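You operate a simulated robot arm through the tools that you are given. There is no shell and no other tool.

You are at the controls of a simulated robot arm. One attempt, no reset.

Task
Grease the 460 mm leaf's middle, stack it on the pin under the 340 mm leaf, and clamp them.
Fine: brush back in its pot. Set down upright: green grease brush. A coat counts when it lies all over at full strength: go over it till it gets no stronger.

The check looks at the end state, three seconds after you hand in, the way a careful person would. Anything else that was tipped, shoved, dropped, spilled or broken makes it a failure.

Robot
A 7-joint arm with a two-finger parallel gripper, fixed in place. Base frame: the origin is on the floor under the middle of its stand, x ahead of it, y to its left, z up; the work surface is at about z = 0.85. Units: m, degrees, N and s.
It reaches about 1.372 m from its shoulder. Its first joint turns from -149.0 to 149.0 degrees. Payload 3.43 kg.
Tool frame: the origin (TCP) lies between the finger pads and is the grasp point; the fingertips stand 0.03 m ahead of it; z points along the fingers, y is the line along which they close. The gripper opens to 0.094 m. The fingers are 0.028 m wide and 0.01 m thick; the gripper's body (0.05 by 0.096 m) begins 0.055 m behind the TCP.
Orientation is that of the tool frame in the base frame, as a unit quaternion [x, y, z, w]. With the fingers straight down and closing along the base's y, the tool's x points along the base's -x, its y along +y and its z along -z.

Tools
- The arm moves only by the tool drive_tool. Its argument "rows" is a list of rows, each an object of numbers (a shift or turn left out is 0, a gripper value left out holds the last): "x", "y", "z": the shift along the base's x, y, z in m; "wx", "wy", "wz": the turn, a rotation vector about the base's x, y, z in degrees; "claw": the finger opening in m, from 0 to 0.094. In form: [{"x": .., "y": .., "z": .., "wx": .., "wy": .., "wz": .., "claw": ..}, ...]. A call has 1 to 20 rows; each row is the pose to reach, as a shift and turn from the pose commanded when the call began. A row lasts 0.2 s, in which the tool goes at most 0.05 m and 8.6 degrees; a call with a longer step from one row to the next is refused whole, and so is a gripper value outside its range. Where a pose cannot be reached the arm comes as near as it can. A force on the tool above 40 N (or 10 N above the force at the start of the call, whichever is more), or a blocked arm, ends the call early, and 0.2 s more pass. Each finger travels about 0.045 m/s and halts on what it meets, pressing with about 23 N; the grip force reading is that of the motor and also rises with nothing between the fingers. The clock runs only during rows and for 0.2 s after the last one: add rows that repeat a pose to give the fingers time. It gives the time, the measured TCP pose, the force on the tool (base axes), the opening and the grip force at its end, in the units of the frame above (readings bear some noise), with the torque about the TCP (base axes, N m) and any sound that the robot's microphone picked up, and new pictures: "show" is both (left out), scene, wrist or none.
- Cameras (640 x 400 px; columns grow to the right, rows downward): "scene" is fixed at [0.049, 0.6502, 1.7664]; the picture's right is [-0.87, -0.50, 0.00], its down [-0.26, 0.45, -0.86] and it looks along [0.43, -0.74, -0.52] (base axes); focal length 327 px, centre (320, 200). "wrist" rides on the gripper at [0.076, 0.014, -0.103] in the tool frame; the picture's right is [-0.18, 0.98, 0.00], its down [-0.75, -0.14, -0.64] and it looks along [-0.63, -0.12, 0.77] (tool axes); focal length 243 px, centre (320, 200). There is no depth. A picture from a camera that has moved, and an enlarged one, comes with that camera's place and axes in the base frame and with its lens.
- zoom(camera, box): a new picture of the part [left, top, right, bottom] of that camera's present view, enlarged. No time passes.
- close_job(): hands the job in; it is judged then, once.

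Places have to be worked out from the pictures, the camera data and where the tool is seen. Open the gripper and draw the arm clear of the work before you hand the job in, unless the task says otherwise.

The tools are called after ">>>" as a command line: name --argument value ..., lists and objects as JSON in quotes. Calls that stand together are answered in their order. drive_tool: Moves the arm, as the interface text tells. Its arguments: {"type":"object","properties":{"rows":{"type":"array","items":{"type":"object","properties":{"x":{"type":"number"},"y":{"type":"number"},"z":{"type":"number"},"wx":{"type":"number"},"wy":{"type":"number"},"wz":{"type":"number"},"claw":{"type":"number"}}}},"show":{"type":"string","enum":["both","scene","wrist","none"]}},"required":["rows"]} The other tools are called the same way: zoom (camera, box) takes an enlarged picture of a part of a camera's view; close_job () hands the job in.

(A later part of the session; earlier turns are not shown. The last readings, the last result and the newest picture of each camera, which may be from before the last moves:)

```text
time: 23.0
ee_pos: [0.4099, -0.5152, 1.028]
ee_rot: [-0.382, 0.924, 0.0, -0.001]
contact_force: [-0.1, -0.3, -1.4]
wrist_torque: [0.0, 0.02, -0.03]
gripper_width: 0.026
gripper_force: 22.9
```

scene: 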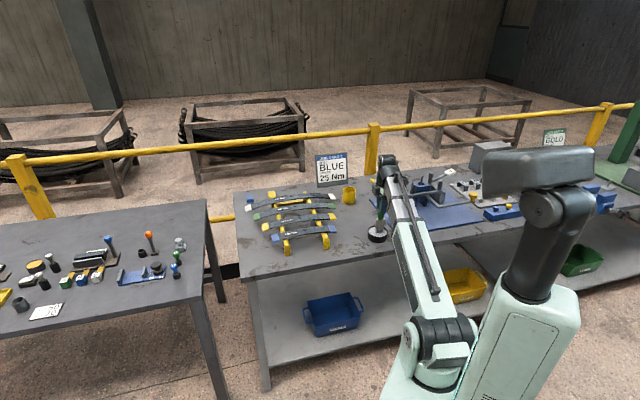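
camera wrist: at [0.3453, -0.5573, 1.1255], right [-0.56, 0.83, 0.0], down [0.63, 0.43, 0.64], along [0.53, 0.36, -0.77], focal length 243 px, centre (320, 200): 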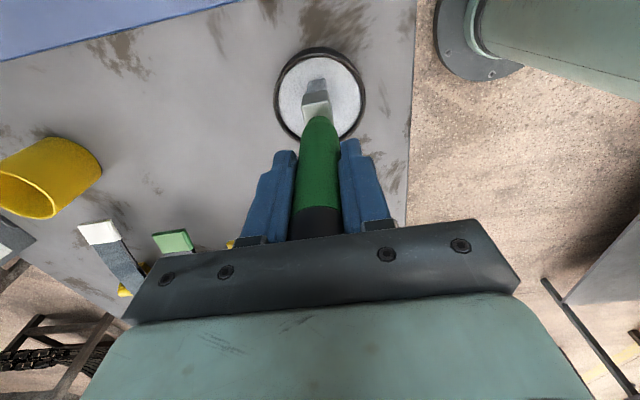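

The contact is free again at TCP ≈ 1.025, so the surface contact height is about 1.023. I'll lift and look at whether the bristles took up grease.

>>> drive_tool --rows '[{"z": 0.02}, {"z": 0.05}, {"z": 0.07}, {"z": 0.07}]'

>>> zoom --camera "scene" --box '[350, 170, 410, 250]'

>>> zoom --camera "wrist" --box '[270, 20, 370, 120]'

```text
time: 24.0
ee_pos: [0.4121, -0.5155, 1.0983]
ee_rot: [-0.382, 0.924, -0.001, -0.001]
contact_force: [0.3, -0.8, -0.3]
wrist_torque: [-0.03, -0.01, 0.01]
gripper_width: 0.0259
gripper_force: 23.0
camera wrist: at [0.3466, -0.5587, 1.2018], right [-0.56, 0.83, 0.0], down [0.63, 0.43, 0.64], along [0.53, 0.36, -0.77], focal length 243 px, centre (320, 200)
```

scene: 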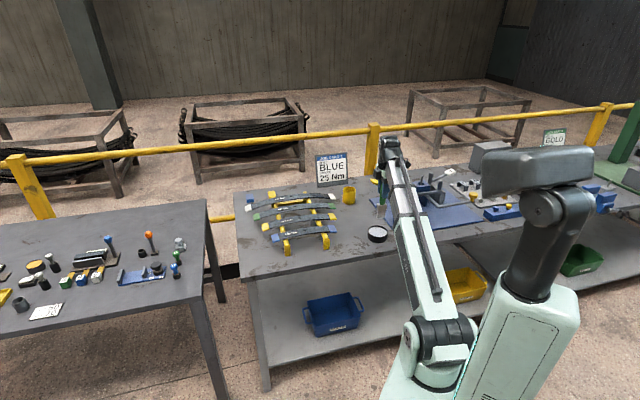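
wrist: 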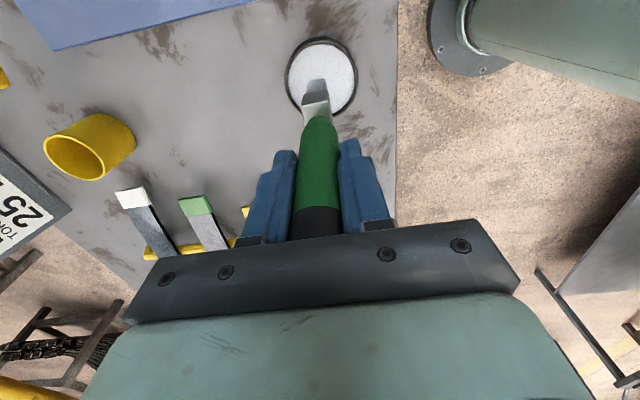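

```text
5.00 times, centred on (380, 210) of scene
camera zoom: at [0.049, 0.6502, 1.7664], right [-0.87, -0.5, 0.0], down [-0.26, 0.45, -0.86], along [0.43, -0.74, -0.52], focal length 1636 px, centre (20, 150)
```

zoom: 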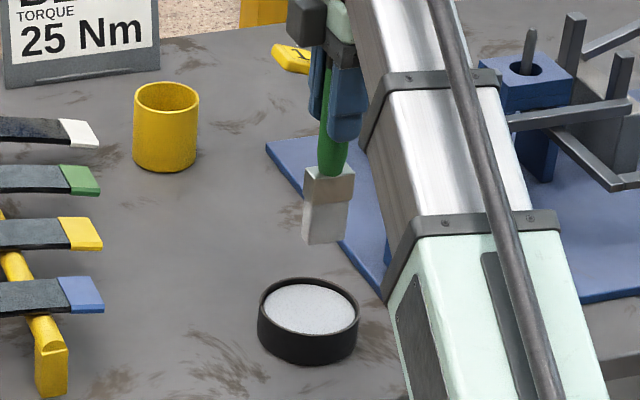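

```text
4.00 times, centred on (320, 70) of wrist
camera zoom: at [0.3466, -0.5587, 1.2018], right [-0.56, 0.83, 0.0], down [0.63, 0.43, 0.64], along [0.53, 0.36, -0.77], focal length 970 px, centre (320, 720)
```

zoom: 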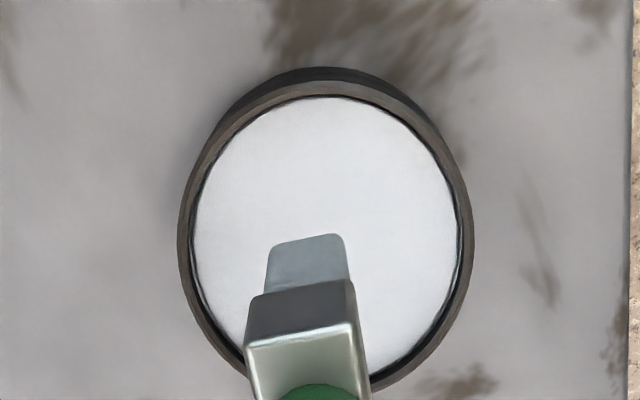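

The bristles are now whitish, so they are loaded, and tip contact with the grease was at TCP ≈ 1.0225. I triangulate the 460 leaf's hole at about (0.893, -0.520, 0.914), so I'll carry the brush to above it at a safe height.

>>> drive_tool --rows '[{"x": 0.03, "y": 0.0, "z": 0.02}, {"x": 0.075, "y": 0.0, "z": 0.03}, {"x": 0.12, "y": 0.0, "z": 0.03}, {"x": 0.165, "y": -0.001, "z": 0.03}, {"x": 0.21, "y": -0.001, "z": 0.03}, {"x": 0.255, "y": -0.002, "z": 0.03}, {"x": 0.3, "y": -0.002, "z": 0.03}, {"x": 0.345, "y": -0.003, "z": 0.03}, {"x": 0.39, "y": -0.003, "z": 0.03}, {"x": 0.435, "y": -0.004, "z": 0.03}, {"x": 0.47, "y": -0.004, "z": 0.03}, {"x": 0.481, "y": -0.005, "z": 0.025}, {"x": 0.481, "y": -0.005, "z": 0.02}, {"x": 0.481, "y": -0.005, "z": 0.02}]'

>>> zoom --camera "wrist" --box '[240, 20, 400, 140]'

>>> zoom --camera "scene" --box '[240, 150, 350, 230]'

```text
time: 27.0
ee_pos: [0.89, -0.5185, 1.1163]
ee_rot: [-0.381, 0.924, 0.001, 0.0]
contact_force: [-0.9, 0.6, -1.1]
wrist_torque: [-0.03, -0.05, -0.01]
gripper_width: 0.0259
gripper_force: 23.8
out of reach, approached as far as the arm can: row 1
camera wrist: at [0.8269, -0.5626, 1.2202], right [-0.56, 0.83, 0.0], down [0.63, 0.43, 0.64], along [0.53, 0.36, -0.77], focal length 243 px, centre (320, 200)
```

scene: 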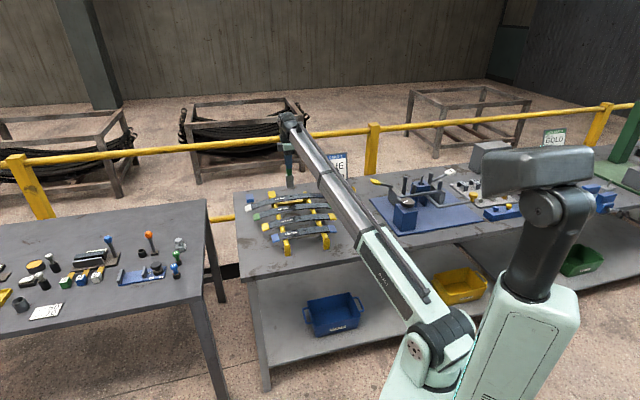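
wrist: 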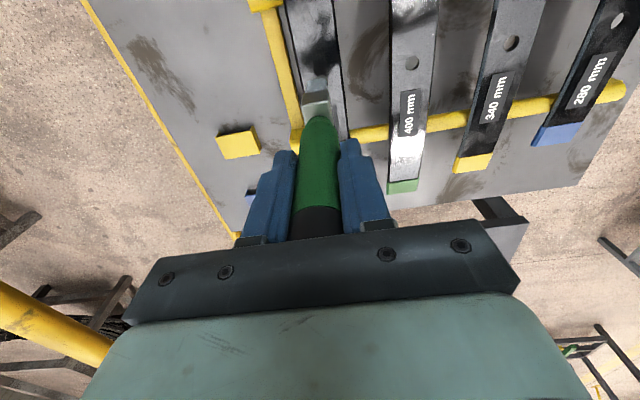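

```text
3.33 times, centred on (320, 80) of wrist
camera zoom: at [0.8269, -0.5626, 1.2202], right [-0.56, 0.83, 0.0], down [0.63, 0.43, 0.64], along [0.53, 0.36, -0.77], focal length 809 px, centre (320, 600)
```

zoom: 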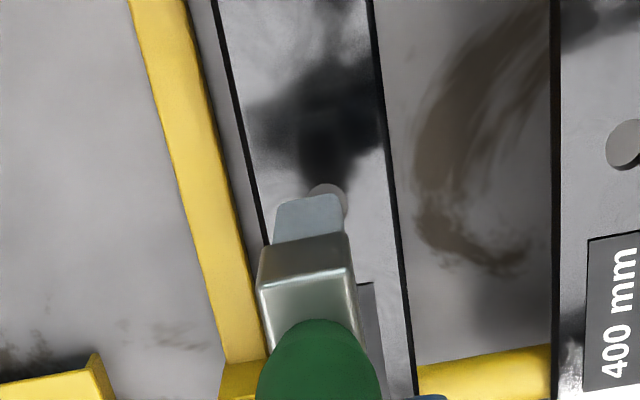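

```text
5.00 times, centred on (295, 190) of scene
camera zoom: at [0.049, 0.6502, 1.7664], right [-0.87, -0.5, 0.0], down [-0.26, 0.45, -0.86], along [0.43, -0.74, -0.52], focal length 1636 px, centre (445, 250)
```

zoom: 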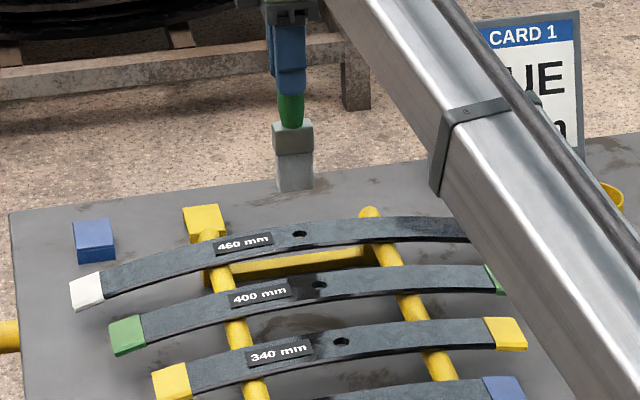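

The leaf hole shows at about (0.886, -0.520), the leaf lies at about 46° in plan, and the brush is within 2 mm of its centreline. I'll descend carefully toward contact, expected near TCP z ≈ 1.061.

>>> drive_tool --rows '[{"z": -0.02}, {"z": -0.035}, {"z": -0.045}, {"z": -0.05}, {"z": -0.05}]' --show "wrist"

>>> drive_tool --rows '[{"z": -0.002}, {"z": -0.002}]' --show "none"

```text
time: 28.2
ee_pos: [0.8921, -0.5195, 1.0671]
ee_rot: [-0.382, 0.924, 0.001, 0.0]
contact_force: [-0.7, 0.1, -1.3]
wrist_torque: [-0.03, 0.02, 0.02]
gripper_width: 0.0258
gripper_force: 22.6
camera wrist: at [0.827, -0.5629, 1.1707], right [-0.56, 0.83, 0.0], down [0.63, 0.43, 0.64], along [0.53, 0.36, -0.77], focal length 243 px, centre (320, 200)
```

wrist: 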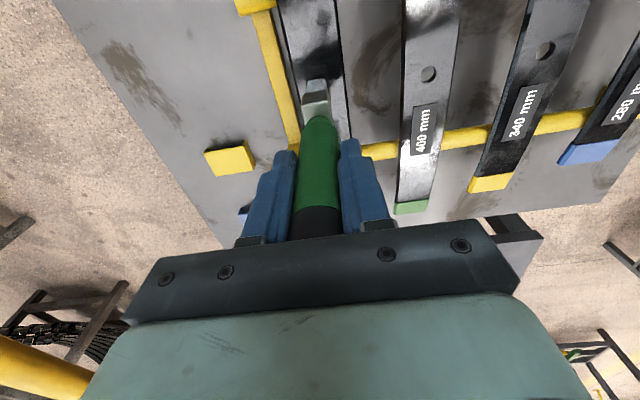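

```text
time: 28.8
ee_pos: [0.8912, -0.5197, 1.0655]
ee_rot: [-0.382, 0.924, 0.0, -0.001]
contact_force: [0.1, -1.1, -0.9]
wrist_torque: [0.01, 0.01, 0.02]
gripper_width: 0.0259
gripper_force: 23.0
```

No contact yet at 1.0655. I'll continue in 1–2 mm steps.

>>> drive_tool --rows '[{"z": -0.001}, {"z": -0.002}]' --show "none"

>>> drive_tool --rows '[{"z": -0.001}, {"z": -0.002}]' --show "none"

>>> drive_tool --rows '[{"z": -0.001}, {"z": -0.002}]' --show "none"

```text
time: 29.4
ee_pos: [0.8909, -0.5198, 1.0646]
ee_rot: [-0.382, 0.924, 0.0, 0.0]
contact_force: [0.7, 1.5, 8.1]
wrist_torque: [0.16, -0.1, 0.02]
gripper_width: 0.0258
gripper_force: 22.5
```

```text
time: 30.0
ee_pos: [0.8901, -0.5192, 1.0648]
ee_rot: [-0.382, 0.924, -0.001, 0.0]
contact_force: [1.5, -0.8, 29.3]
wrist_torque: [0.0, -0.25, 0.01]
gripper_width: 0.0258
gripper_force: 23.0
```

```text
time: 30.6
ee_pos: [0.8904, -0.5184, 1.0611]
ee_rot: [-0.382, 0.924, -0.001, 0.001]
contact_force: [1.5, -4.0, 34.6]
wrist_torque: [-0.34, -0.23, -0.03]
gripper_width: 0.0264
gripper_force: 23.0
```

The force rose to 34 N, so I'll ease up about 2–3 mm to get a light contact.

>>> drive_tool --rows '[{"z": 0.001}, {"z": 0.002}]' --show "none"

```text
time: 31.2
ee_pos: [0.8917, -0.5183, 1.0604]
ee_rot: [-0.382, 0.924, -0.001, 0.0]
contact_force: [3.6, -3.4, 19.7]
wrist_torque: [-0.3, -0.44, 0.01]
gripper_width: 0.0257
gripper_force: 23.0
```

Force is 19.7 N. I'll ease up another millimetre, then make a short stroke along the leaf and look.

>>> drive_tool --rows '[{"z": 0.001}, {"z": 0.001}]' --show "none"

```text
time: 31.8
ee_pos: [0.891, -0.5181, 1.0614]
ee_rot: [-0.382, 0.924, 0.001, -0.002]
contact_force: [0.3, -0.5, -0.9]
wrist_torque: [0.06, -0.04, -0.01]
gripper_width: 0.0257
gripper_force: 23.6
```

Contact is right at commanded z ≈ 1.0615, with a stiffness of about 20 N/mm. I'll lift briefly to see what the first touch deposited.

>>> drive_tool --rows '[{"x": -0.03, "y": -0.03, "z": 0.03}, {"x": -0.06, "y": -0.06, "z": 0.05}, {"x": -0.07, "y": -0.07, "z": 0.05}]' --show "both"

>>> zoom --camera "wrist" --box '[220, 20, 420, 160]'

>>> zoom --camera "scene" --box '[270, 175, 330, 215]'

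```text
refused: row 1 steps farther than a row can; nothing moved
```

```text
2.86 times, centred on (320, 90) of wrist
camera zoom: at [0.8263, -0.5623, 1.1654], right [-0.56, 0.83, 0.0], down [0.64, 0.43, 0.64], along [0.53, 0.36, -0.77], focal length 693 px, centre (320, 514)
```

zoom: 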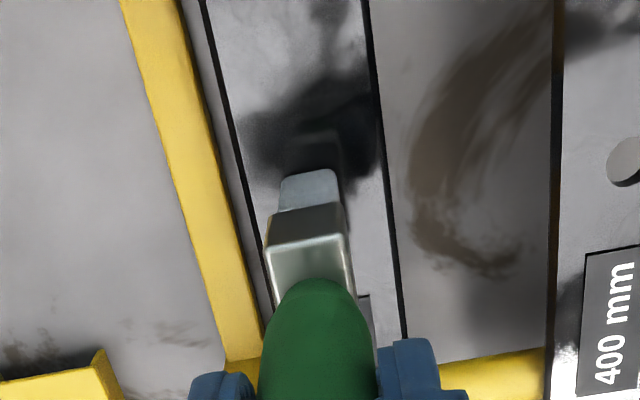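

```text
10.00 times, centred on (300, 195) of scene
camera zoom: at [0.049, 0.6502, 1.7664], right [-0.87, -0.5, 0.0], down [-0.26, 0.45, -0.86], along [0.43, -0.74, -0.52], focal length 3273 px, centre (520, 250)
```

zoom: 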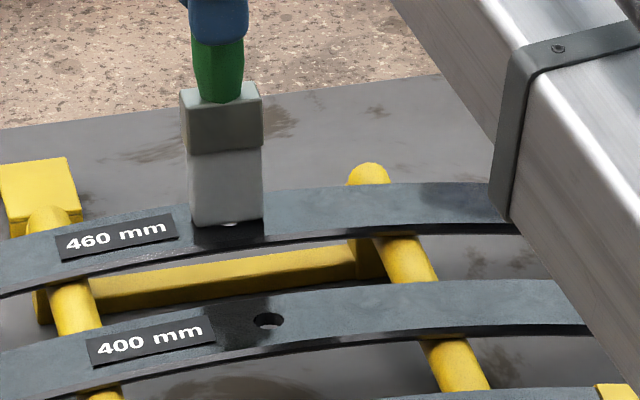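

The scene view at 10x shows the bristles on the leaf over the hole. I'll make a light stroke of ±30 mm along the leaf, following its slight arc.

>>> drive_tool --rows '[{"z": -0.0008}, {"x": 0.007, "y": 0.0072, "z": -0.0008}, {"x": 0.014, "y": 0.0143, "z": -0.001}, {"x": 0.021, "y": 0.0215, "z": -0.0012}, {"x": 0.014, "y": 0.0143, "z": -0.001}, {"x": 0.007, "y": 0.0072, "z": -0.0008}, {"z": -0.0008}, {"x": -0.007, "y": -0.0072, "z": -0.0008}, {"x": -0.014, "y": -0.0143, "z": -0.001}, {"x": -0.021, "y": -0.0215, "z": -0.0012}]' --show "none"

>>> zoom --camera "scene" --box '[270, 175, 330, 215]'

>>> zoom --camera "wrist" --box '[220, 20, 420, 160]'

```text
time: 34.0
ee_pos: [0.8712, -0.5415, 1.0625]
ee_rot: [-0.382, 0.924, 0.0, -0.001]
contact_force: [-0.2, -0.1, -1.0]
wrist_torque: [-0.02, -0.01, 0.02]
gripper_width: 0.0259
gripper_force: 22.7
```

```text
10.00 times, centred on (300, 195) of scene
camera zoom: at [0.049, 0.6502, 1.7664], right [-0.87, -0.5, 0.0], down [-0.26, 0.45, -0.86], along [0.43, -0.74, -0.52], focal length 3273 px, centre (520, 250)
```

zoom: 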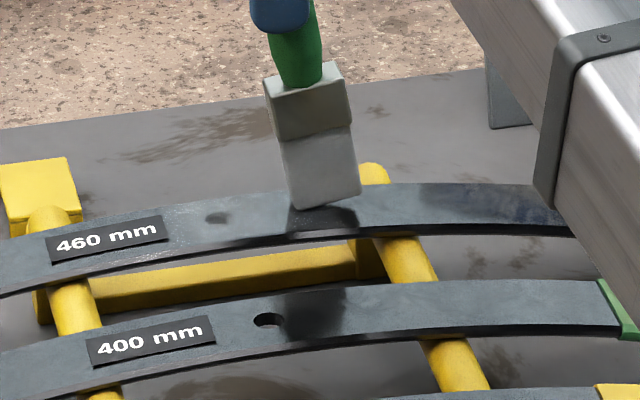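

```text
2.86 times, centred on (320, 90) of wrist
camera zoom: at [0.8062, -0.5854, 1.1664], right [-0.56, 0.83, 0.0], down [0.63, 0.43, 0.64], along [0.53, 0.36, -0.77], focal length 693 px, centre (320, 514)
```

zoom: 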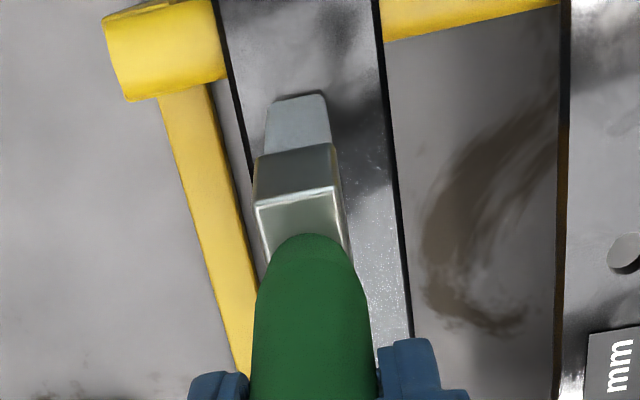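

The brush pivoted about the finger-closing axis during the lengthwise stroke and the leaf slid about 5 mm. So I should stroke across the leaf, along the closing axis, where the grip is stiff. I'll lift and shift back to inspect.

>>> drive_tool --rows '[{"z": 0.03}, {"x": -0.02, "y": -0.02, "z": 0.06}, {"x": -0.04, "y": -0.04, "z": 0.07}, {"x": -0.04, "y": -0.04, "z": 0.07}]' --show "both"

>>> zoom --camera "wrist" --box '[220, 20, 420, 160]'

>>> zoom --camera "scene" --box '[270, 170, 330, 215]'

```text
time: 35.0
ee_pos: [0.8312, -0.5808, 1.1327]
ee_rot: [-0.382, 0.924, 0.0, 0.001]
contact_force: [-0.2, -0.4, -1.2]
wrist_torque: [0.02, -0.04, -0.01]
gripper_width: 0.0259
gripper_force: 22.9
camera wrist: at [0.7655, -0.6251, 1.2369], right [-0.56, 0.83, 0.0], down [0.63, 0.43, 0.64], along [0.53, 0.36, -0.77], focal length 243 px, centre (320, 200)
```

scene: 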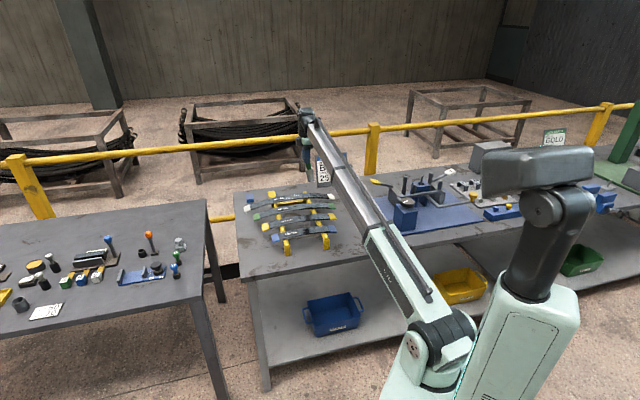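
wrist: 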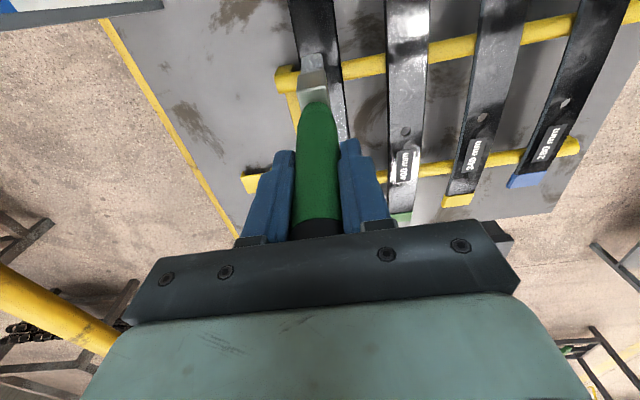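

```text
2.86 times, centred on (320, 90) of wrist
camera zoom: at [0.7655, -0.6251, 1.2369], right [-0.56, 0.83, 0.0], down [0.63, 0.43, 0.64], along [0.53, 0.36, -0.77], focal length 693 px, centre (320, 514)
```

zoom: 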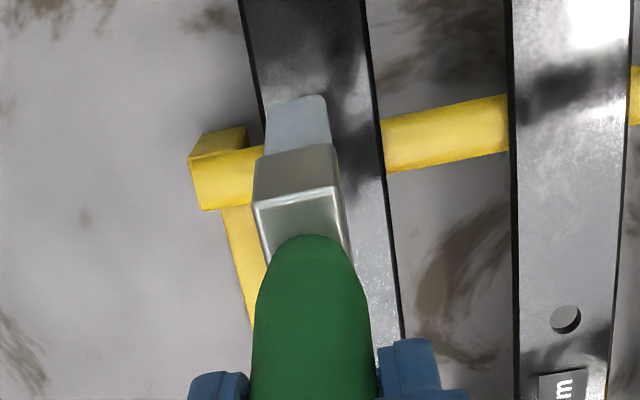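

```text
8.89 times, centred on (300, 192) of scene
camera zoom: at [0.049, 0.6502, 1.7664], right [-0.87, -0.5, 0.0], down [-0.26, 0.45, -0.86], along [0.43, -0.74, -0.52], focal length 2909 px, centre (498, 267)
```

zoom: 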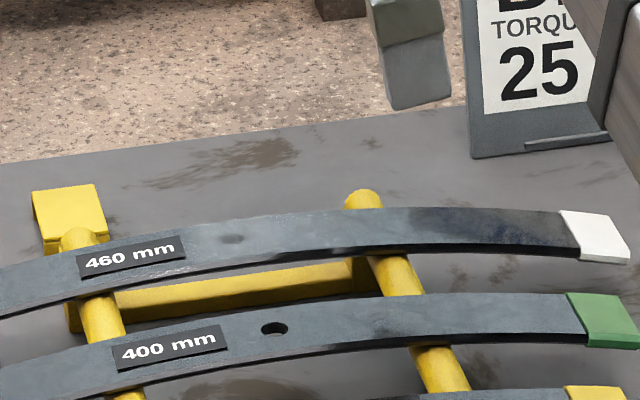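

The hole of the 460 leaf now looks veiled compared with the 400's black hole, so a thin coat has begun. I'll look closer.

>>> zoom --camera "scene" --box '[277, 182, 313, 206]'

```text
16.00 times, centred on (295, 194) of scene
camera zoom: at [0.049, 0.6502, 1.7664], right [-0.87, -0.5, 0.0], down [-0.26, 0.45, -0.86], along [0.43, -0.74, -0.52], focal length 5237 px, centre (720, 296)
```

zoom: 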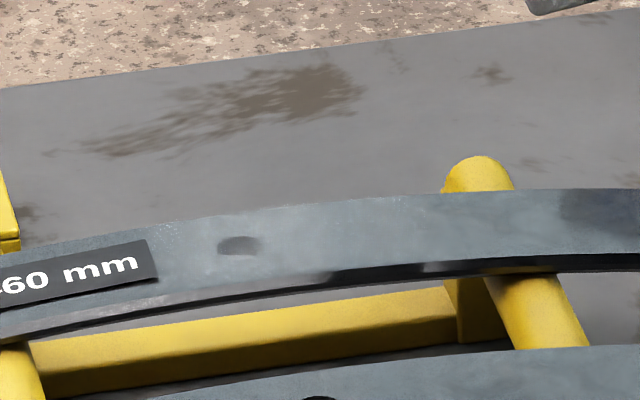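

I need to know the brush's tilt precisely before correcting it, so I'll zoom on the brush head.

>>> zoom --camera "scene" --box '[290, 140, 335, 190]'

```text
8.00 times, centred on (312, 165) of scene
camera zoom: at [0.049, 0.6502, 1.7664], right [-0.87, -0.5, 0.0], down [-0.26, 0.45, -0.86], along [0.43, -0.74, -0.52], focal length 2618 px, centre (380, 480)
```

zoom: 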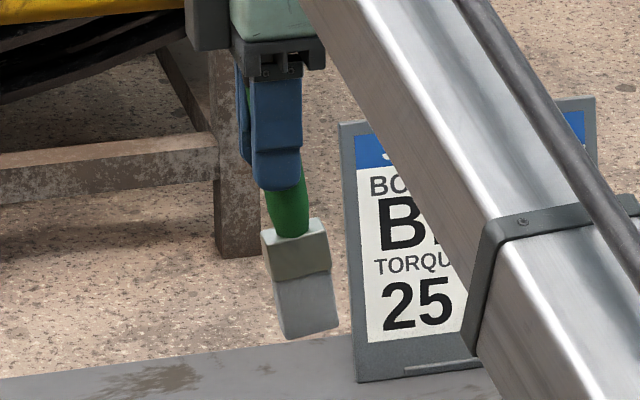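

The brush leans about 7° with its tip toward the far end of the leaf (-u). I'll return over the middle, touch down gently, and then drag the handle about 18 mm in -u to bring it upright.

>>> drive_tool --rows '[{"x": 0.025, "y": 0.028, "z": 0.0}, {"x": 0.05, "y": 0.056, "z": -0.02}, {"x": 0.0583, "y": 0.0643, "z": -0.045}, {"x": 0.0583, "y": 0.0643, "z": -0.06}, {"x": 0.0583, "y": 0.0643, "z": -0.065}, {"x": 0.0583, "y": 0.0643, "z": -0.067}, {"x": 0.0583, "y": 0.0643, "z": -0.067}]' --show "none"

```text
time: 36.6
ee_pos: [0.8879, -0.517, 1.0635]
ee_rot: [-0.382, 0.924, 0.0, 0.0]
contact_force: [0.0, -0.8, -0.7]
wrist_torque: [0.03, 0.0, 0.0]
gripper_width: 0.0259
gripper_force: 22.7
```

>>> zoom --camera "scene" --box '[275, 150, 325, 210]'

>>> drive_tool --rows '[{"z": -0.001}, {"z": -0.001}]' --show "none"

```text
6.67 times, centred on (300, 180) of scene
camera zoom: at [0.049, 0.6502, 1.7664], right [-0.87, -0.5, 0.0], down [-0.26, 0.45, -0.86], along [0.43, -0.74, -0.52], focal length 2182 px, centre (453, 333)
```

zoom: 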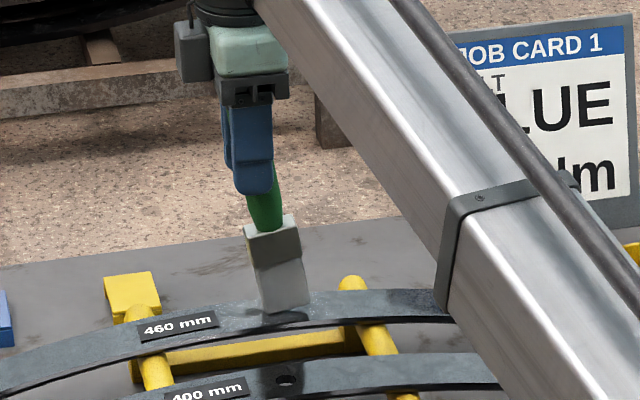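

```text
time: 37.2
ee_pos: [0.8881, -0.5157, 1.0631]
ee_rot: [-0.382, 0.924, -0.001, 0.0]
contact_force: [-0.2, -0.2, -0.1]
wrist_torque: [0.02, -0.03, -0.01]
gripper_width: 0.0259
gripper_force: 23.1
```

No contact yet; I'll step down another millimetre at a time.

>>> drive_tool --rows '[{"z": -0.001}, {"z": -0.001}]' --show "none"

```text
time: 37.8
ee_pos: [0.8877, -0.5157, 1.0631]
ee_rot: [-0.382, 0.924, -0.001, 0.0]
contact_force: [1.3, -0.6, 9.4]
wrist_torque: [-0.04, -0.13, 0.03]
gripper_width: 0.026
gripper_force: 23.5
```

Contact is at 9.4 N. I'll drag -u 18 mm with a slight lowering to straighten the brush, then check.

>>> drive_tool --rows '[{"x": -0.0028, "y": -0.0029, "z": -0.0002}, {"x": -0.0056, "y": -0.0057, "z": -0.0004}, {"x": -0.0084, "y": -0.0086, "z": -0.0006}, {"x": -0.0112, "y": -0.0114, "z": -0.0008}, {"x": -0.0133, "y": -0.0136, "z": -0.001}]' --show "none"

>>> zoom --camera "scene" --box '[275, 150, 325, 210]'

```text
time: 39.0
ee_pos: [0.8764, -0.5293, 1.0626]
ee_rot: [-0.382, 0.924, 0.0, 0.001]
contact_force: [1.9, 3.9, 15.7]
wrist_torque: [0.63, -0.27, 0.02]
gripper_width: 0.0261
gripper_force: 23.1
```

```text
6.67 times, centred on (300, 180) of scene
camera zoom: at [0.049, 0.6502, 1.7664], right [-0.87, -0.5, 0.0], down [-0.26, 0.45, -0.86], along [0.43, -0.74, -0.52], focal length 2182 px, centre (453, 333)
```

zoom: 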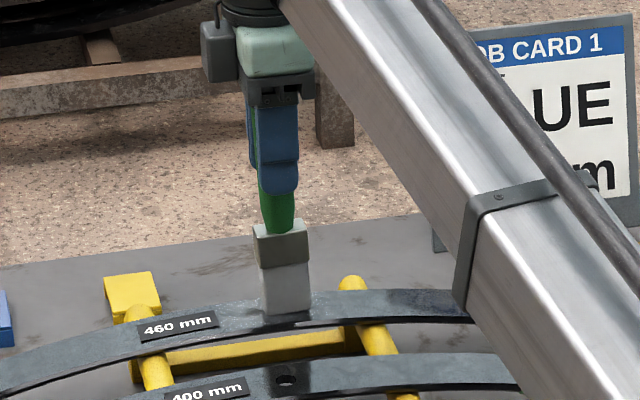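

The brush is upright again and the leaf did not shift. Now I'll try light strokes across the leaf, along the stiff gripping axis, at this spot.

>>> drive_tool --rows '[{"z": 0.0004}, {"x": 0.0045, "y": -0.0044, "z": 0.0004}, {"x": 0.009, "y": -0.0088, "z": 0.0004}, {"x": 0.0045, "y": -0.0044, "z": 0.0004}, {"z": 0.0004}, {"x": -0.0045, "y": 0.0044, "z": 0.0004}, {"x": -0.009, "y": 0.0088, "z": 0.0004}, {"x": -0.0045, "y": 0.0044, "z": 0.0004}, {"z": 0.0004}]' --show "wrist"

>>> zoom --camera "scene" --box '[275, 150, 325, 210]'

>>> zoom --camera "wrist" --box '[220, 0, 420, 140]'

```text
time: 41.0
ee_pos: [0.8738, -0.5275, 1.0622]
ee_rot: [-0.382, 0.924, 0.001, 0.0]
contact_force: [-2.9, 2.3, 7.2]
wrist_torque: [0.36, 0.26, 0.0]
gripper_width: 0.0258
gripper_force: 23.0
camera wrist: at [0.8098, -0.5711, 1.1658], right [-0.56, 0.83, 0.0], down [0.63, 0.43, 0.64], along [0.53, 0.36, -0.77], focal length 243 px, centre (320, 200)
```

wrist: 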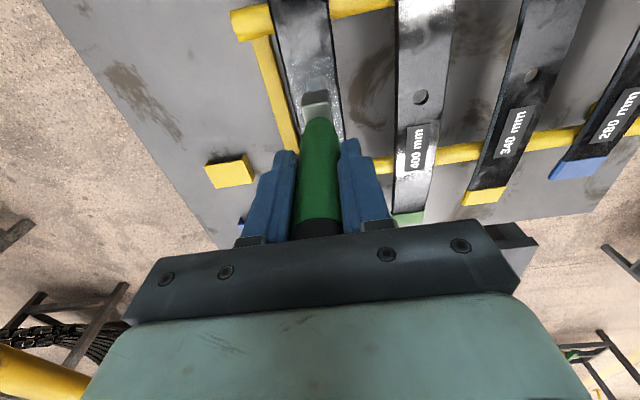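

```text
6.67 times, centred on (300, 180) of scene
camera zoom: at [0.049, 0.6502, 1.7664], right [-0.87, -0.5, 0.0], down [-0.26, 0.45, -0.86], along [0.43, -0.74, -0.52], focal length 2182 px, centre (453, 333)
```

zoom: 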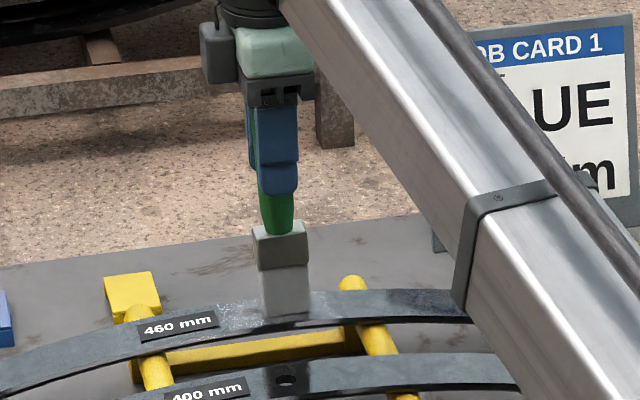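

```text
2.86 times, centred on (320, 70) of wrist
camera zoom: at [0.8098, -0.5711, 1.1658], right [-0.56, 0.83, 0.0], down [0.63, 0.43, 0.64], along [0.53, 0.36, -0.77], focal length 693 px, centre (320, 571)
```

zoom: 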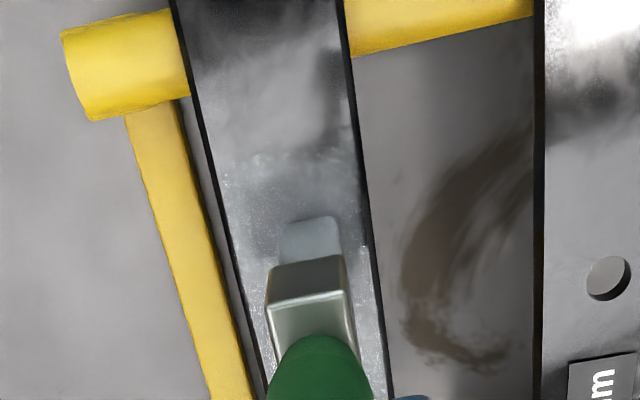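

A clear white frosting now shows over the middle of the leaf, and the brush stays upright with cross strokes. I'll go on systematically with light cross strokes here, then step toward the hole with a small lift in between.

>>> drive_tool --rows '[{"x": -0.0032, "y": 0.0031}, {"x": -0.0089, "y": 0.0087}, {"x": -0.0011, "y": 0.001}, {"x": 0.0061, "y": -0.0059}, {"x": 0.0139, "y": -0.0136}, {"x": 0.0061, "y": -0.0059}, {"x": -0.0011, "y": 0.001}, {"x": -0.0089, "y": 0.0087}, {"x": -0.0089, "y": 0.0087, "z": 0.004}, {"x": 0.01, "y": 0.028, "z": 0.004}, {"x": 0.01, "y": 0.028, "z": 0.0001}, {"x": 0.0178, "y": 0.0203, "z": 0.0001}, {"x": 0.025, "y": 0.0134, "z": 0.0001}, {"x": 0.0328, "y": 0.0057, "z": 0.0001}, {"x": 0.025, "y": 0.0134, "z": 0.0001}, {"x": 0.0178, "y": 0.0203, "z": 0.0001}, {"x": 0.01, "y": 0.028, "z": 0.0001}]' --show "wrist"

>>> zoom --camera "scene" --box '[270, 165, 325, 210]'

>>> zoom --camera "wrist" --box '[220, 0, 420, 140]'

```text
time: 44.6
ee_pos: [0.885, -0.5014, 1.0612]
ee_rot: [-0.382, 0.924, 0.0, 0.0]
contact_force: [-0.3, 0.7, -1.5]
wrist_torque: [-0.01, 0.02, -0.02]
gripper_width: 0.0258
gripper_force: 23.0
camera wrist: at [0.82, -0.5452, 1.166], right [-0.56, 0.83, 0.0], down [0.63, 0.43, 0.64], along [0.53, 0.36, -0.77], focal length 243 px, centre (320, 200)
```

wrist: 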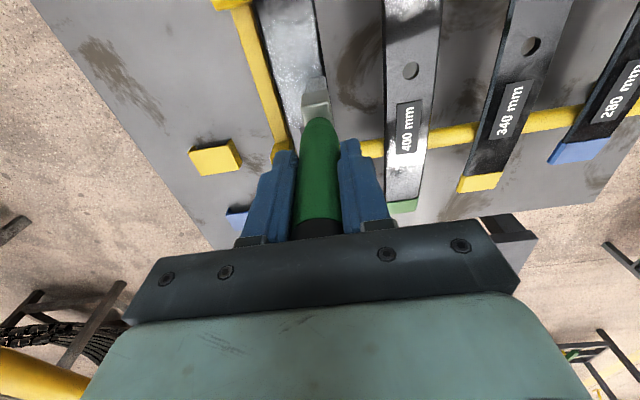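

```text
8.89 times, centred on (298, 188) of scene
camera zoom: at [0.049, 0.6502, 1.7664], right [-0.87, -0.5, 0.0], down [-0.26, 0.45, -0.86], along [0.43, -0.74, -0.52], focal length 2909 px, centre (520, 311)
```

zoom: 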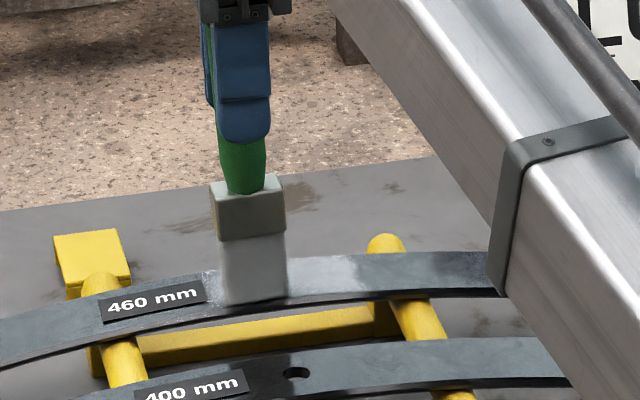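

```text
2.86 times, centred on (320, 70) of wrist
camera zoom: at [0.82, -0.5452, 1.166], right [-0.56, 0.83, 0.0], down [0.63, 0.43, 0.64], along [0.53, 0.36, -0.77], focal length 693 px, centre (320, 571)
```

zoom: 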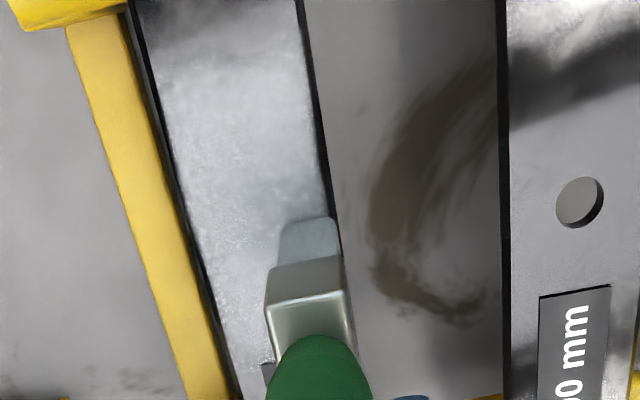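

The coat is clearly whiter now over a wide area, and contact went light at the end. I'll press about 0.6 mm lower, repeat near the hole, and extend toward the label side.

>>> drive_tool --rows '[{"z": -0.0006}, {"x": 0.0079, "y": -0.0077, "z": -0.0006}, {"x": 0.015, "y": -0.0147, "z": -0.0006}, {"x": 0.0229, "y": -0.0224, "z": -0.0006}, {"x": 0.015, "y": -0.0147, "z": -0.0006}, {"x": 0.0079, "y": -0.0077, "z": -0.0006}, {"z": -0.0006}, {"z": 0.004}, {"x": 0.0154, "y": 0.0157, "z": 0.004}, {"x": 0.0154, "y": 0.0157, "z": -0.001}, {"x": 0.0233, "y": 0.008, "z": -0.001}, {"x": 0.0304, "y": 0.001, "z": -0.001}, {"x": 0.0383, "y": -0.0067, "z": -0.001}, {"x": 0.0304, "y": 0.001, "z": -0.001}, {"x": 0.0233, "y": 0.008, "z": -0.001}, {"x": 0.0154, "y": 0.0157, "z": -0.001}]' --show "wrist"

>>> zoom --camera "scene" --box '[270, 165, 325, 210]'

>>> zoom --camera "wrist" --box '[220, 0, 420, 140]'

```text
time: 48.0
ee_pos: [0.9016, -0.4849, 1.0607]
ee_rot: [-0.381, 0.924, 0.0, 0.0]
contact_force: [0.8, -1.3, 2.2]
wrist_torque: [-0.09, -0.09, 0.04]
gripper_width: 0.0257
gripper_force: 22.8
camera wrist: at [0.8361, -0.528, 1.1651], right [-0.56, 0.83, 0.0], down [0.63, 0.43, 0.64], along [0.53, 0.36, -0.77], focal length 243 px, centre (320, 200)
```

wrist: 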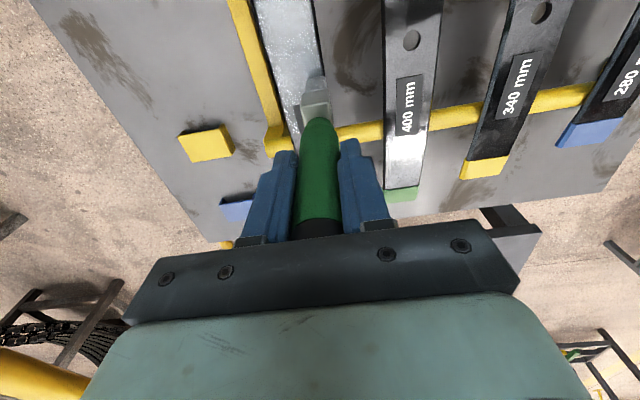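

```text
8.89 times, centred on (298, 188) of scene
camera zoom: at [0.049, 0.6502, 1.7664], right [-0.87, -0.5, 0.0], down [-0.26, 0.45, -0.86], along [0.43, -0.74, -0.52], focal length 2909 px, centre (520, 311)
```

zoom: 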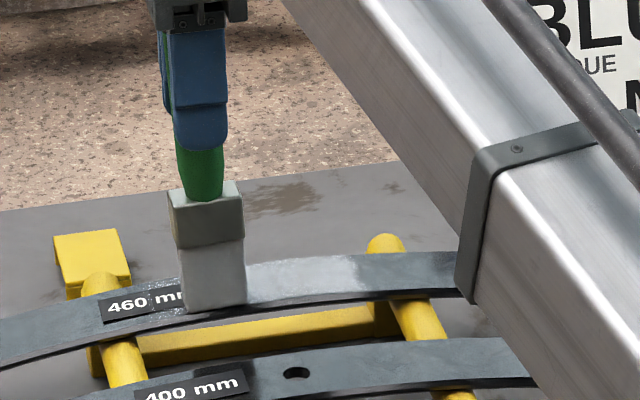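

```text
2.86 times, centred on (320, 70) of wrist
camera zoom: at [0.8361, -0.528, 1.1651], right [-0.56, 0.83, 0.0], down [0.63, 0.43, 0.64], along [0.53, 0.36, -0.77], focal length 693 px, centre (320, 571)
```

zoom: 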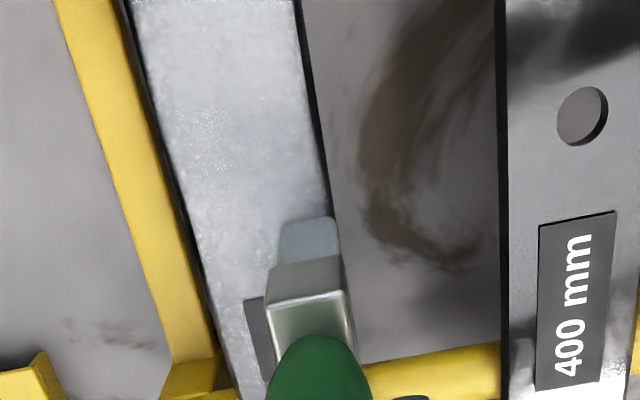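

The coat is spreading well. I'll lift and back off to view the whole middle of the leaf and the brush.

>>> drive_tool --rows '[{"z": 0.03}, {"x": -0.02, "y": -0.02, "z": 0.06}, {"x": -0.045, "y": -0.05, "z": 0.06}, {"x": -0.06, "y": -0.085, "z": 0.06}, {"x": -0.06, "y": -0.085, "z": 0.06}]' --show "wrist"

>>> zoom --camera "scene" --box '[270, 180, 330, 210]'

>>> zoom --camera "scene" --box '[290, 145, 330, 185]'

>>> zoom --camera "wrist" --box '[250, 0, 420, 160]'

```text
time: 49.2
ee_pos: [0.8444, -0.5736, 1.1199]
ee_rot: [-0.383, 0.924, 0.0, 0.0]
contact_force: [0.6, 0.8, -1.4]
wrist_torque: [0.04, 0.03, 0.0]
gripper_width: 0.0259
gripper_force: 22.8
camera wrist: at [0.78, -0.6169, 1.2242], right [-0.56, 0.83, 0.0], down [0.63, 0.43, 0.64], along [0.53, 0.36, -0.77], focal length 243 px, centre (320, 200)
```

wrist: 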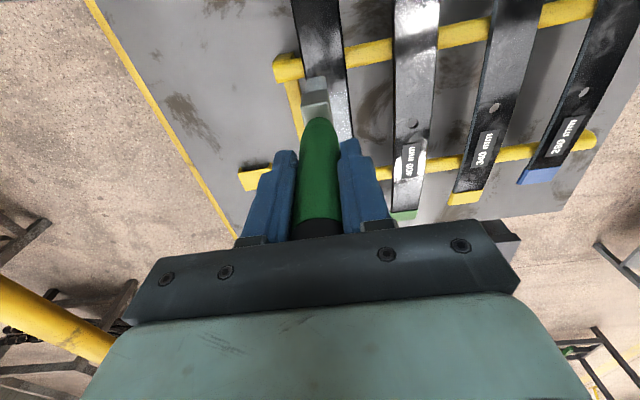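

```text
10.67 times, centred on (300, 195) of scene
camera zoom: at [0.049, 0.6502, 1.7664], right [-0.87, -0.5, 0.0], down [-0.26, 0.45, -0.86], along [0.43, -0.74, -0.52], focal length 3491 px, centre (533, 253)
```

zoom: 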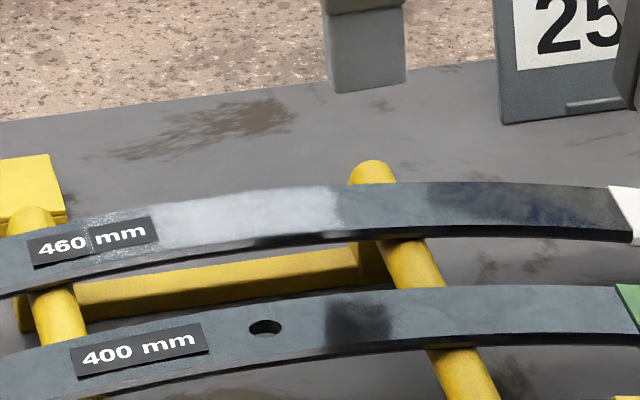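

```text
10.00 times, centred on (310, 165) of scene
camera zoom: at [0.049, 0.6502, 1.7664], right [-0.87, -0.5, 0.0], down [-0.26, 0.45, -0.86], along [0.43, -0.74, -0.52], focal length 3273 px, centre (420, 550)
```

zoom: 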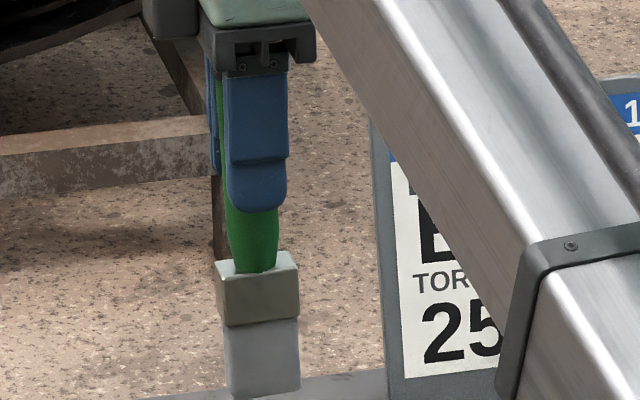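

```text
2.50 times, centred on (335, 80) of wrist
camera zoom: at [0.78, -0.6169, 1.2242], right [-0.56, 0.83, 0.0], down [0.63, 0.43, 0.64], along [0.53, 0.36, -0.77], focal length 606 px, centre (282, 500)
```

zoom: 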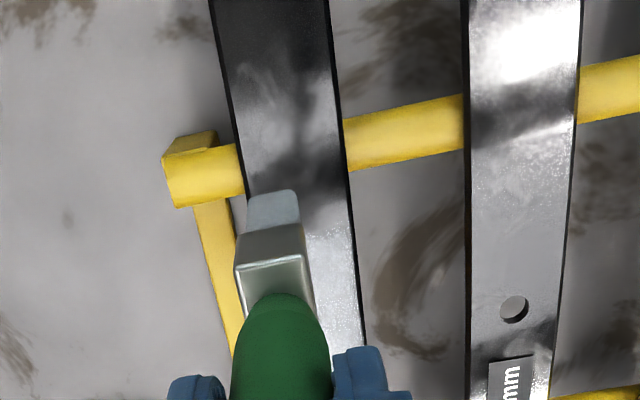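

The coat is strong from the label edge to about 64 mm on the other side of the hole, and weaker over the label side out to about +62 mm, so the patch looks like ±63 mm. I'll work the weaker label side next.

>>> drive_tool --rows '[{"x": 0.02, "y": 0.03, "z": 0.0}, {"x": 0.045, "y": 0.06, "z": -0.005}, {"x": 0.0705, "y": 0.0957, "z": -0.02}, {"x": 0.0705, "y": 0.0957, "z": -0.05}, {"x": 0.0705, "y": 0.0957, "z": -0.0595}, {"x": 0.0705, "y": 0.0957, "z": -0.0607}, {"x": 0.0784, "y": 0.088, "z": -0.0607}, {"x": 0.0855, "y": 0.081, "z": -0.0607}, {"x": 0.0934, "y": 0.0733, "z": -0.0607}, {"x": 0.0855, "y": 0.081, "z": -0.0607}, {"x": 0.0784, "y": 0.088, "z": -0.0607}, {"x": 0.0705, "y": 0.0957, "z": -0.0607}, {"x": 0.0705, "y": 0.0957, "z": -0.056}, {"x": 0.081, "y": 0.1064, "z": -0.056}, {"x": 0.081, "y": 0.1064, "z": -0.0615}, {"x": 0.0889, "y": 0.0987, "z": -0.0615}, {"x": 0.096, "y": 0.0917, "z": -0.0615}, {"x": 0.1039, "y": 0.084, "z": -0.0615}, {"x": 0.0889, "y": 0.0987, "z": -0.0615}, {"x": 0.081, "y": 0.1064, "z": -0.0615}]' --show "none"

>>> zoom --camera "scene" --box '[265, 165, 320, 210]'

```text
time: 53.4
ee_pos: [0.9226, -0.4649, 1.0591]
ee_rot: [-0.382, 0.924, -0.001, 0.0]
contact_force: [2.4, -2.1, 7.0]
wrist_torque: [-0.37, -0.15, 0.07]
gripper_width: 0.0257
gripper_force: 23.3
```

```text
8.89 times, centred on (292, 188) of scene
camera zoom: at [0.049, 0.6502, 1.7664], right [-0.87, -0.5, 0.0], down [-0.26, 0.45, -0.86], along [0.43, -0.74, -0.52], focal length 2909 px, centre (564, 311)
```

zoom: 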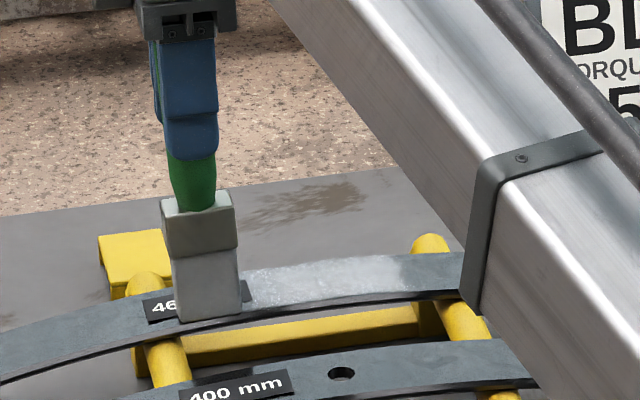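

Contact is good at 7 N. The bristles look less loaded, so I'll reload: lift, travel back to the tin and dip gently.

>>> drive_tool --rows '[{"z": 0.03}, {"z": 0.065}, {"x": -0.045, "y": -0.005, "z": 0.065}, {"x": -0.09, "y": -0.01, "z": 0.065}, {"x": -0.135, "y": -0.014, "z": 0.065}, {"x": -0.18, "y": -0.018, "z": 0.065}, {"x": -0.225, "y": -0.022, "z": 0.065}, {"x": -0.27, "y": -0.026, "z": 0.065}, {"x": -0.315, "y": -0.03, "z": 0.065}, {"x": -0.36, "y": -0.034, "z": 0.065}, {"x": -0.405, "y": -0.039, "z": 0.065}, {"x": -0.45, "y": -0.044, "z": 0.06}, {"x": -0.495, "y": -0.048, "z": 0.05}, {"x": -0.512, "y": -0.05, "z": 0.035}, {"x": -0.512, "y": -0.05, "z": 0.01}, {"x": -0.512, "y": -0.05, "z": -0.02}, {"x": -0.512, "y": -0.05, "z": -0.034}, {"x": -0.512, "y": -0.05, "z": -0.036}]' --show "both"

```text
time: 57.2
ee_pos: [0.4113, -0.5137, 1.0229]
ee_rot: [-0.383, 0.924, 0.0, 0.0]
contact_force: [0.5, -0.5, -0.9]
wrist_torque: [0.02, 0.04, -0.03]
gripper_width: 0.026
gripper_force: 23.0
out of reach, approached as far as the arm can: row 13
camera wrist: at [0.3463, -0.5575, 1.1265], right [-0.56, 0.83, 0.0], down [0.63, 0.43, 0.64], along [0.53, 0.36, -0.77], focal length 243 px, centre (320, 200)
```

scene: 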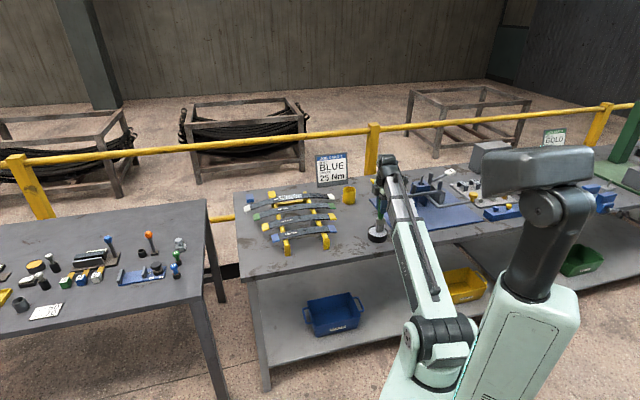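
wrist: 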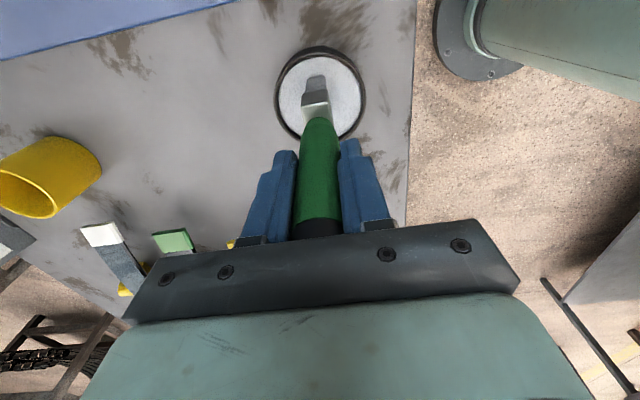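

Just above the grease with no contact yet. While the leaf is unobstructed I'll look at its coat, and lower in small steps.

>>> zoom --camera "scene" --box '[265, 180, 325, 212]'

>>> drive_tool --rows '[{"z": -0.0015}, {"z": -0.003}]' --show "none"

```text
10.67 times, centred on (295, 196) of scene
camera zoom: at [0.049, 0.6502, 1.7664], right [-0.87, -0.5, 0.0], down [-0.26, 0.45, -0.86], along [0.43, -0.74, -0.52], focal length 3491 px, centre (587, 243)
```

zoom: 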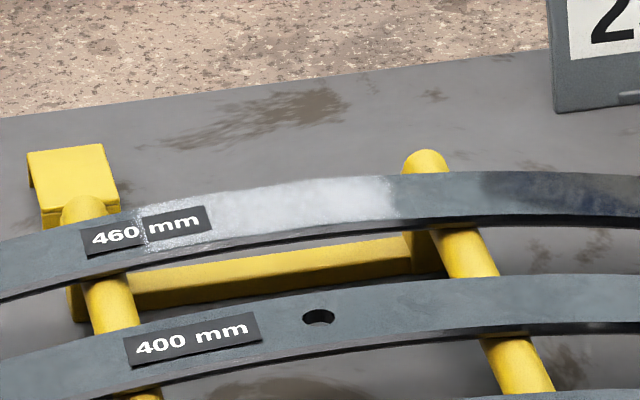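

```text
time: 57.8
ee_pos: [0.4105, -0.5146, 1.0203]
ee_rot: [-0.382, 0.924, 0.0, -0.001]
contact_force: [0.2, 0.1, -1.2]
wrist_torque: [0.03, 0.01, 0.03]
gripper_width: 0.0259
gripper_force: 22.9
```

The patch now shows sharp ends at about ±64 mm around the hole; the label side (+26…+64 mm) is still weaker. I'll continue lowering into the grease.

>>> drive_tool --rows '[{"z": -0.001}, {"z": -0.002}]' --show "none"

```text
time: 58.4
ee_pos: [0.4103, -0.5143, 1.0191]
ee_rot: [-0.382, 0.924, 0.0, 0.0]
contact_force: [0.8, 0.0, 4.5]
wrist_torque: [0.15, -0.11, -0.01]
gripper_width: 0.0258
gripper_force: 23.3
```

>>> drive_tool --rows '[{"z": -0.0005}, {"z": -0.0005}, {"z": -0.0005}]' --show "none"

>>> zoom --camera "scene" --box '[355, 170, 405, 250]'

```text
time: 59.2
ee_pos: [0.4092, -0.5153, 1.0184]
ee_rot: [-0.382, 0.924, 0.001, 0.0]
contact_force: [1.5, 2.1, 13.1]
wrist_torque: [0.49, -0.24, 0.04]
gripper_width: 0.0258
gripper_force: 23.4
```

```text
5.00 times, centred on (380, 210) of scene
camera zoom: at [0.049, 0.6502, 1.7664], right [-0.87, -0.5, 0.0], down [-0.26, 0.45, -0.86], along [0.43, -0.74, -0.52], focal length 1636 px, centre (20, 150)
```

zoom: 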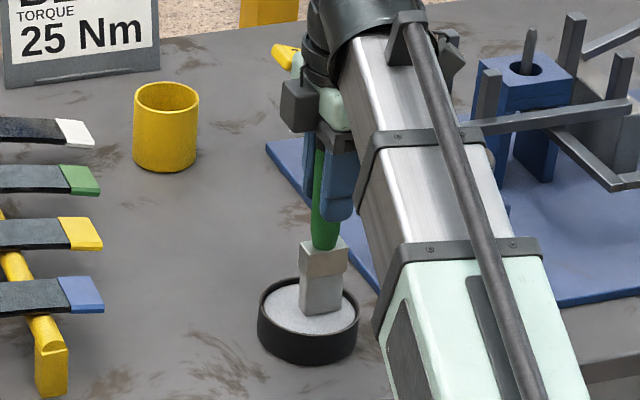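

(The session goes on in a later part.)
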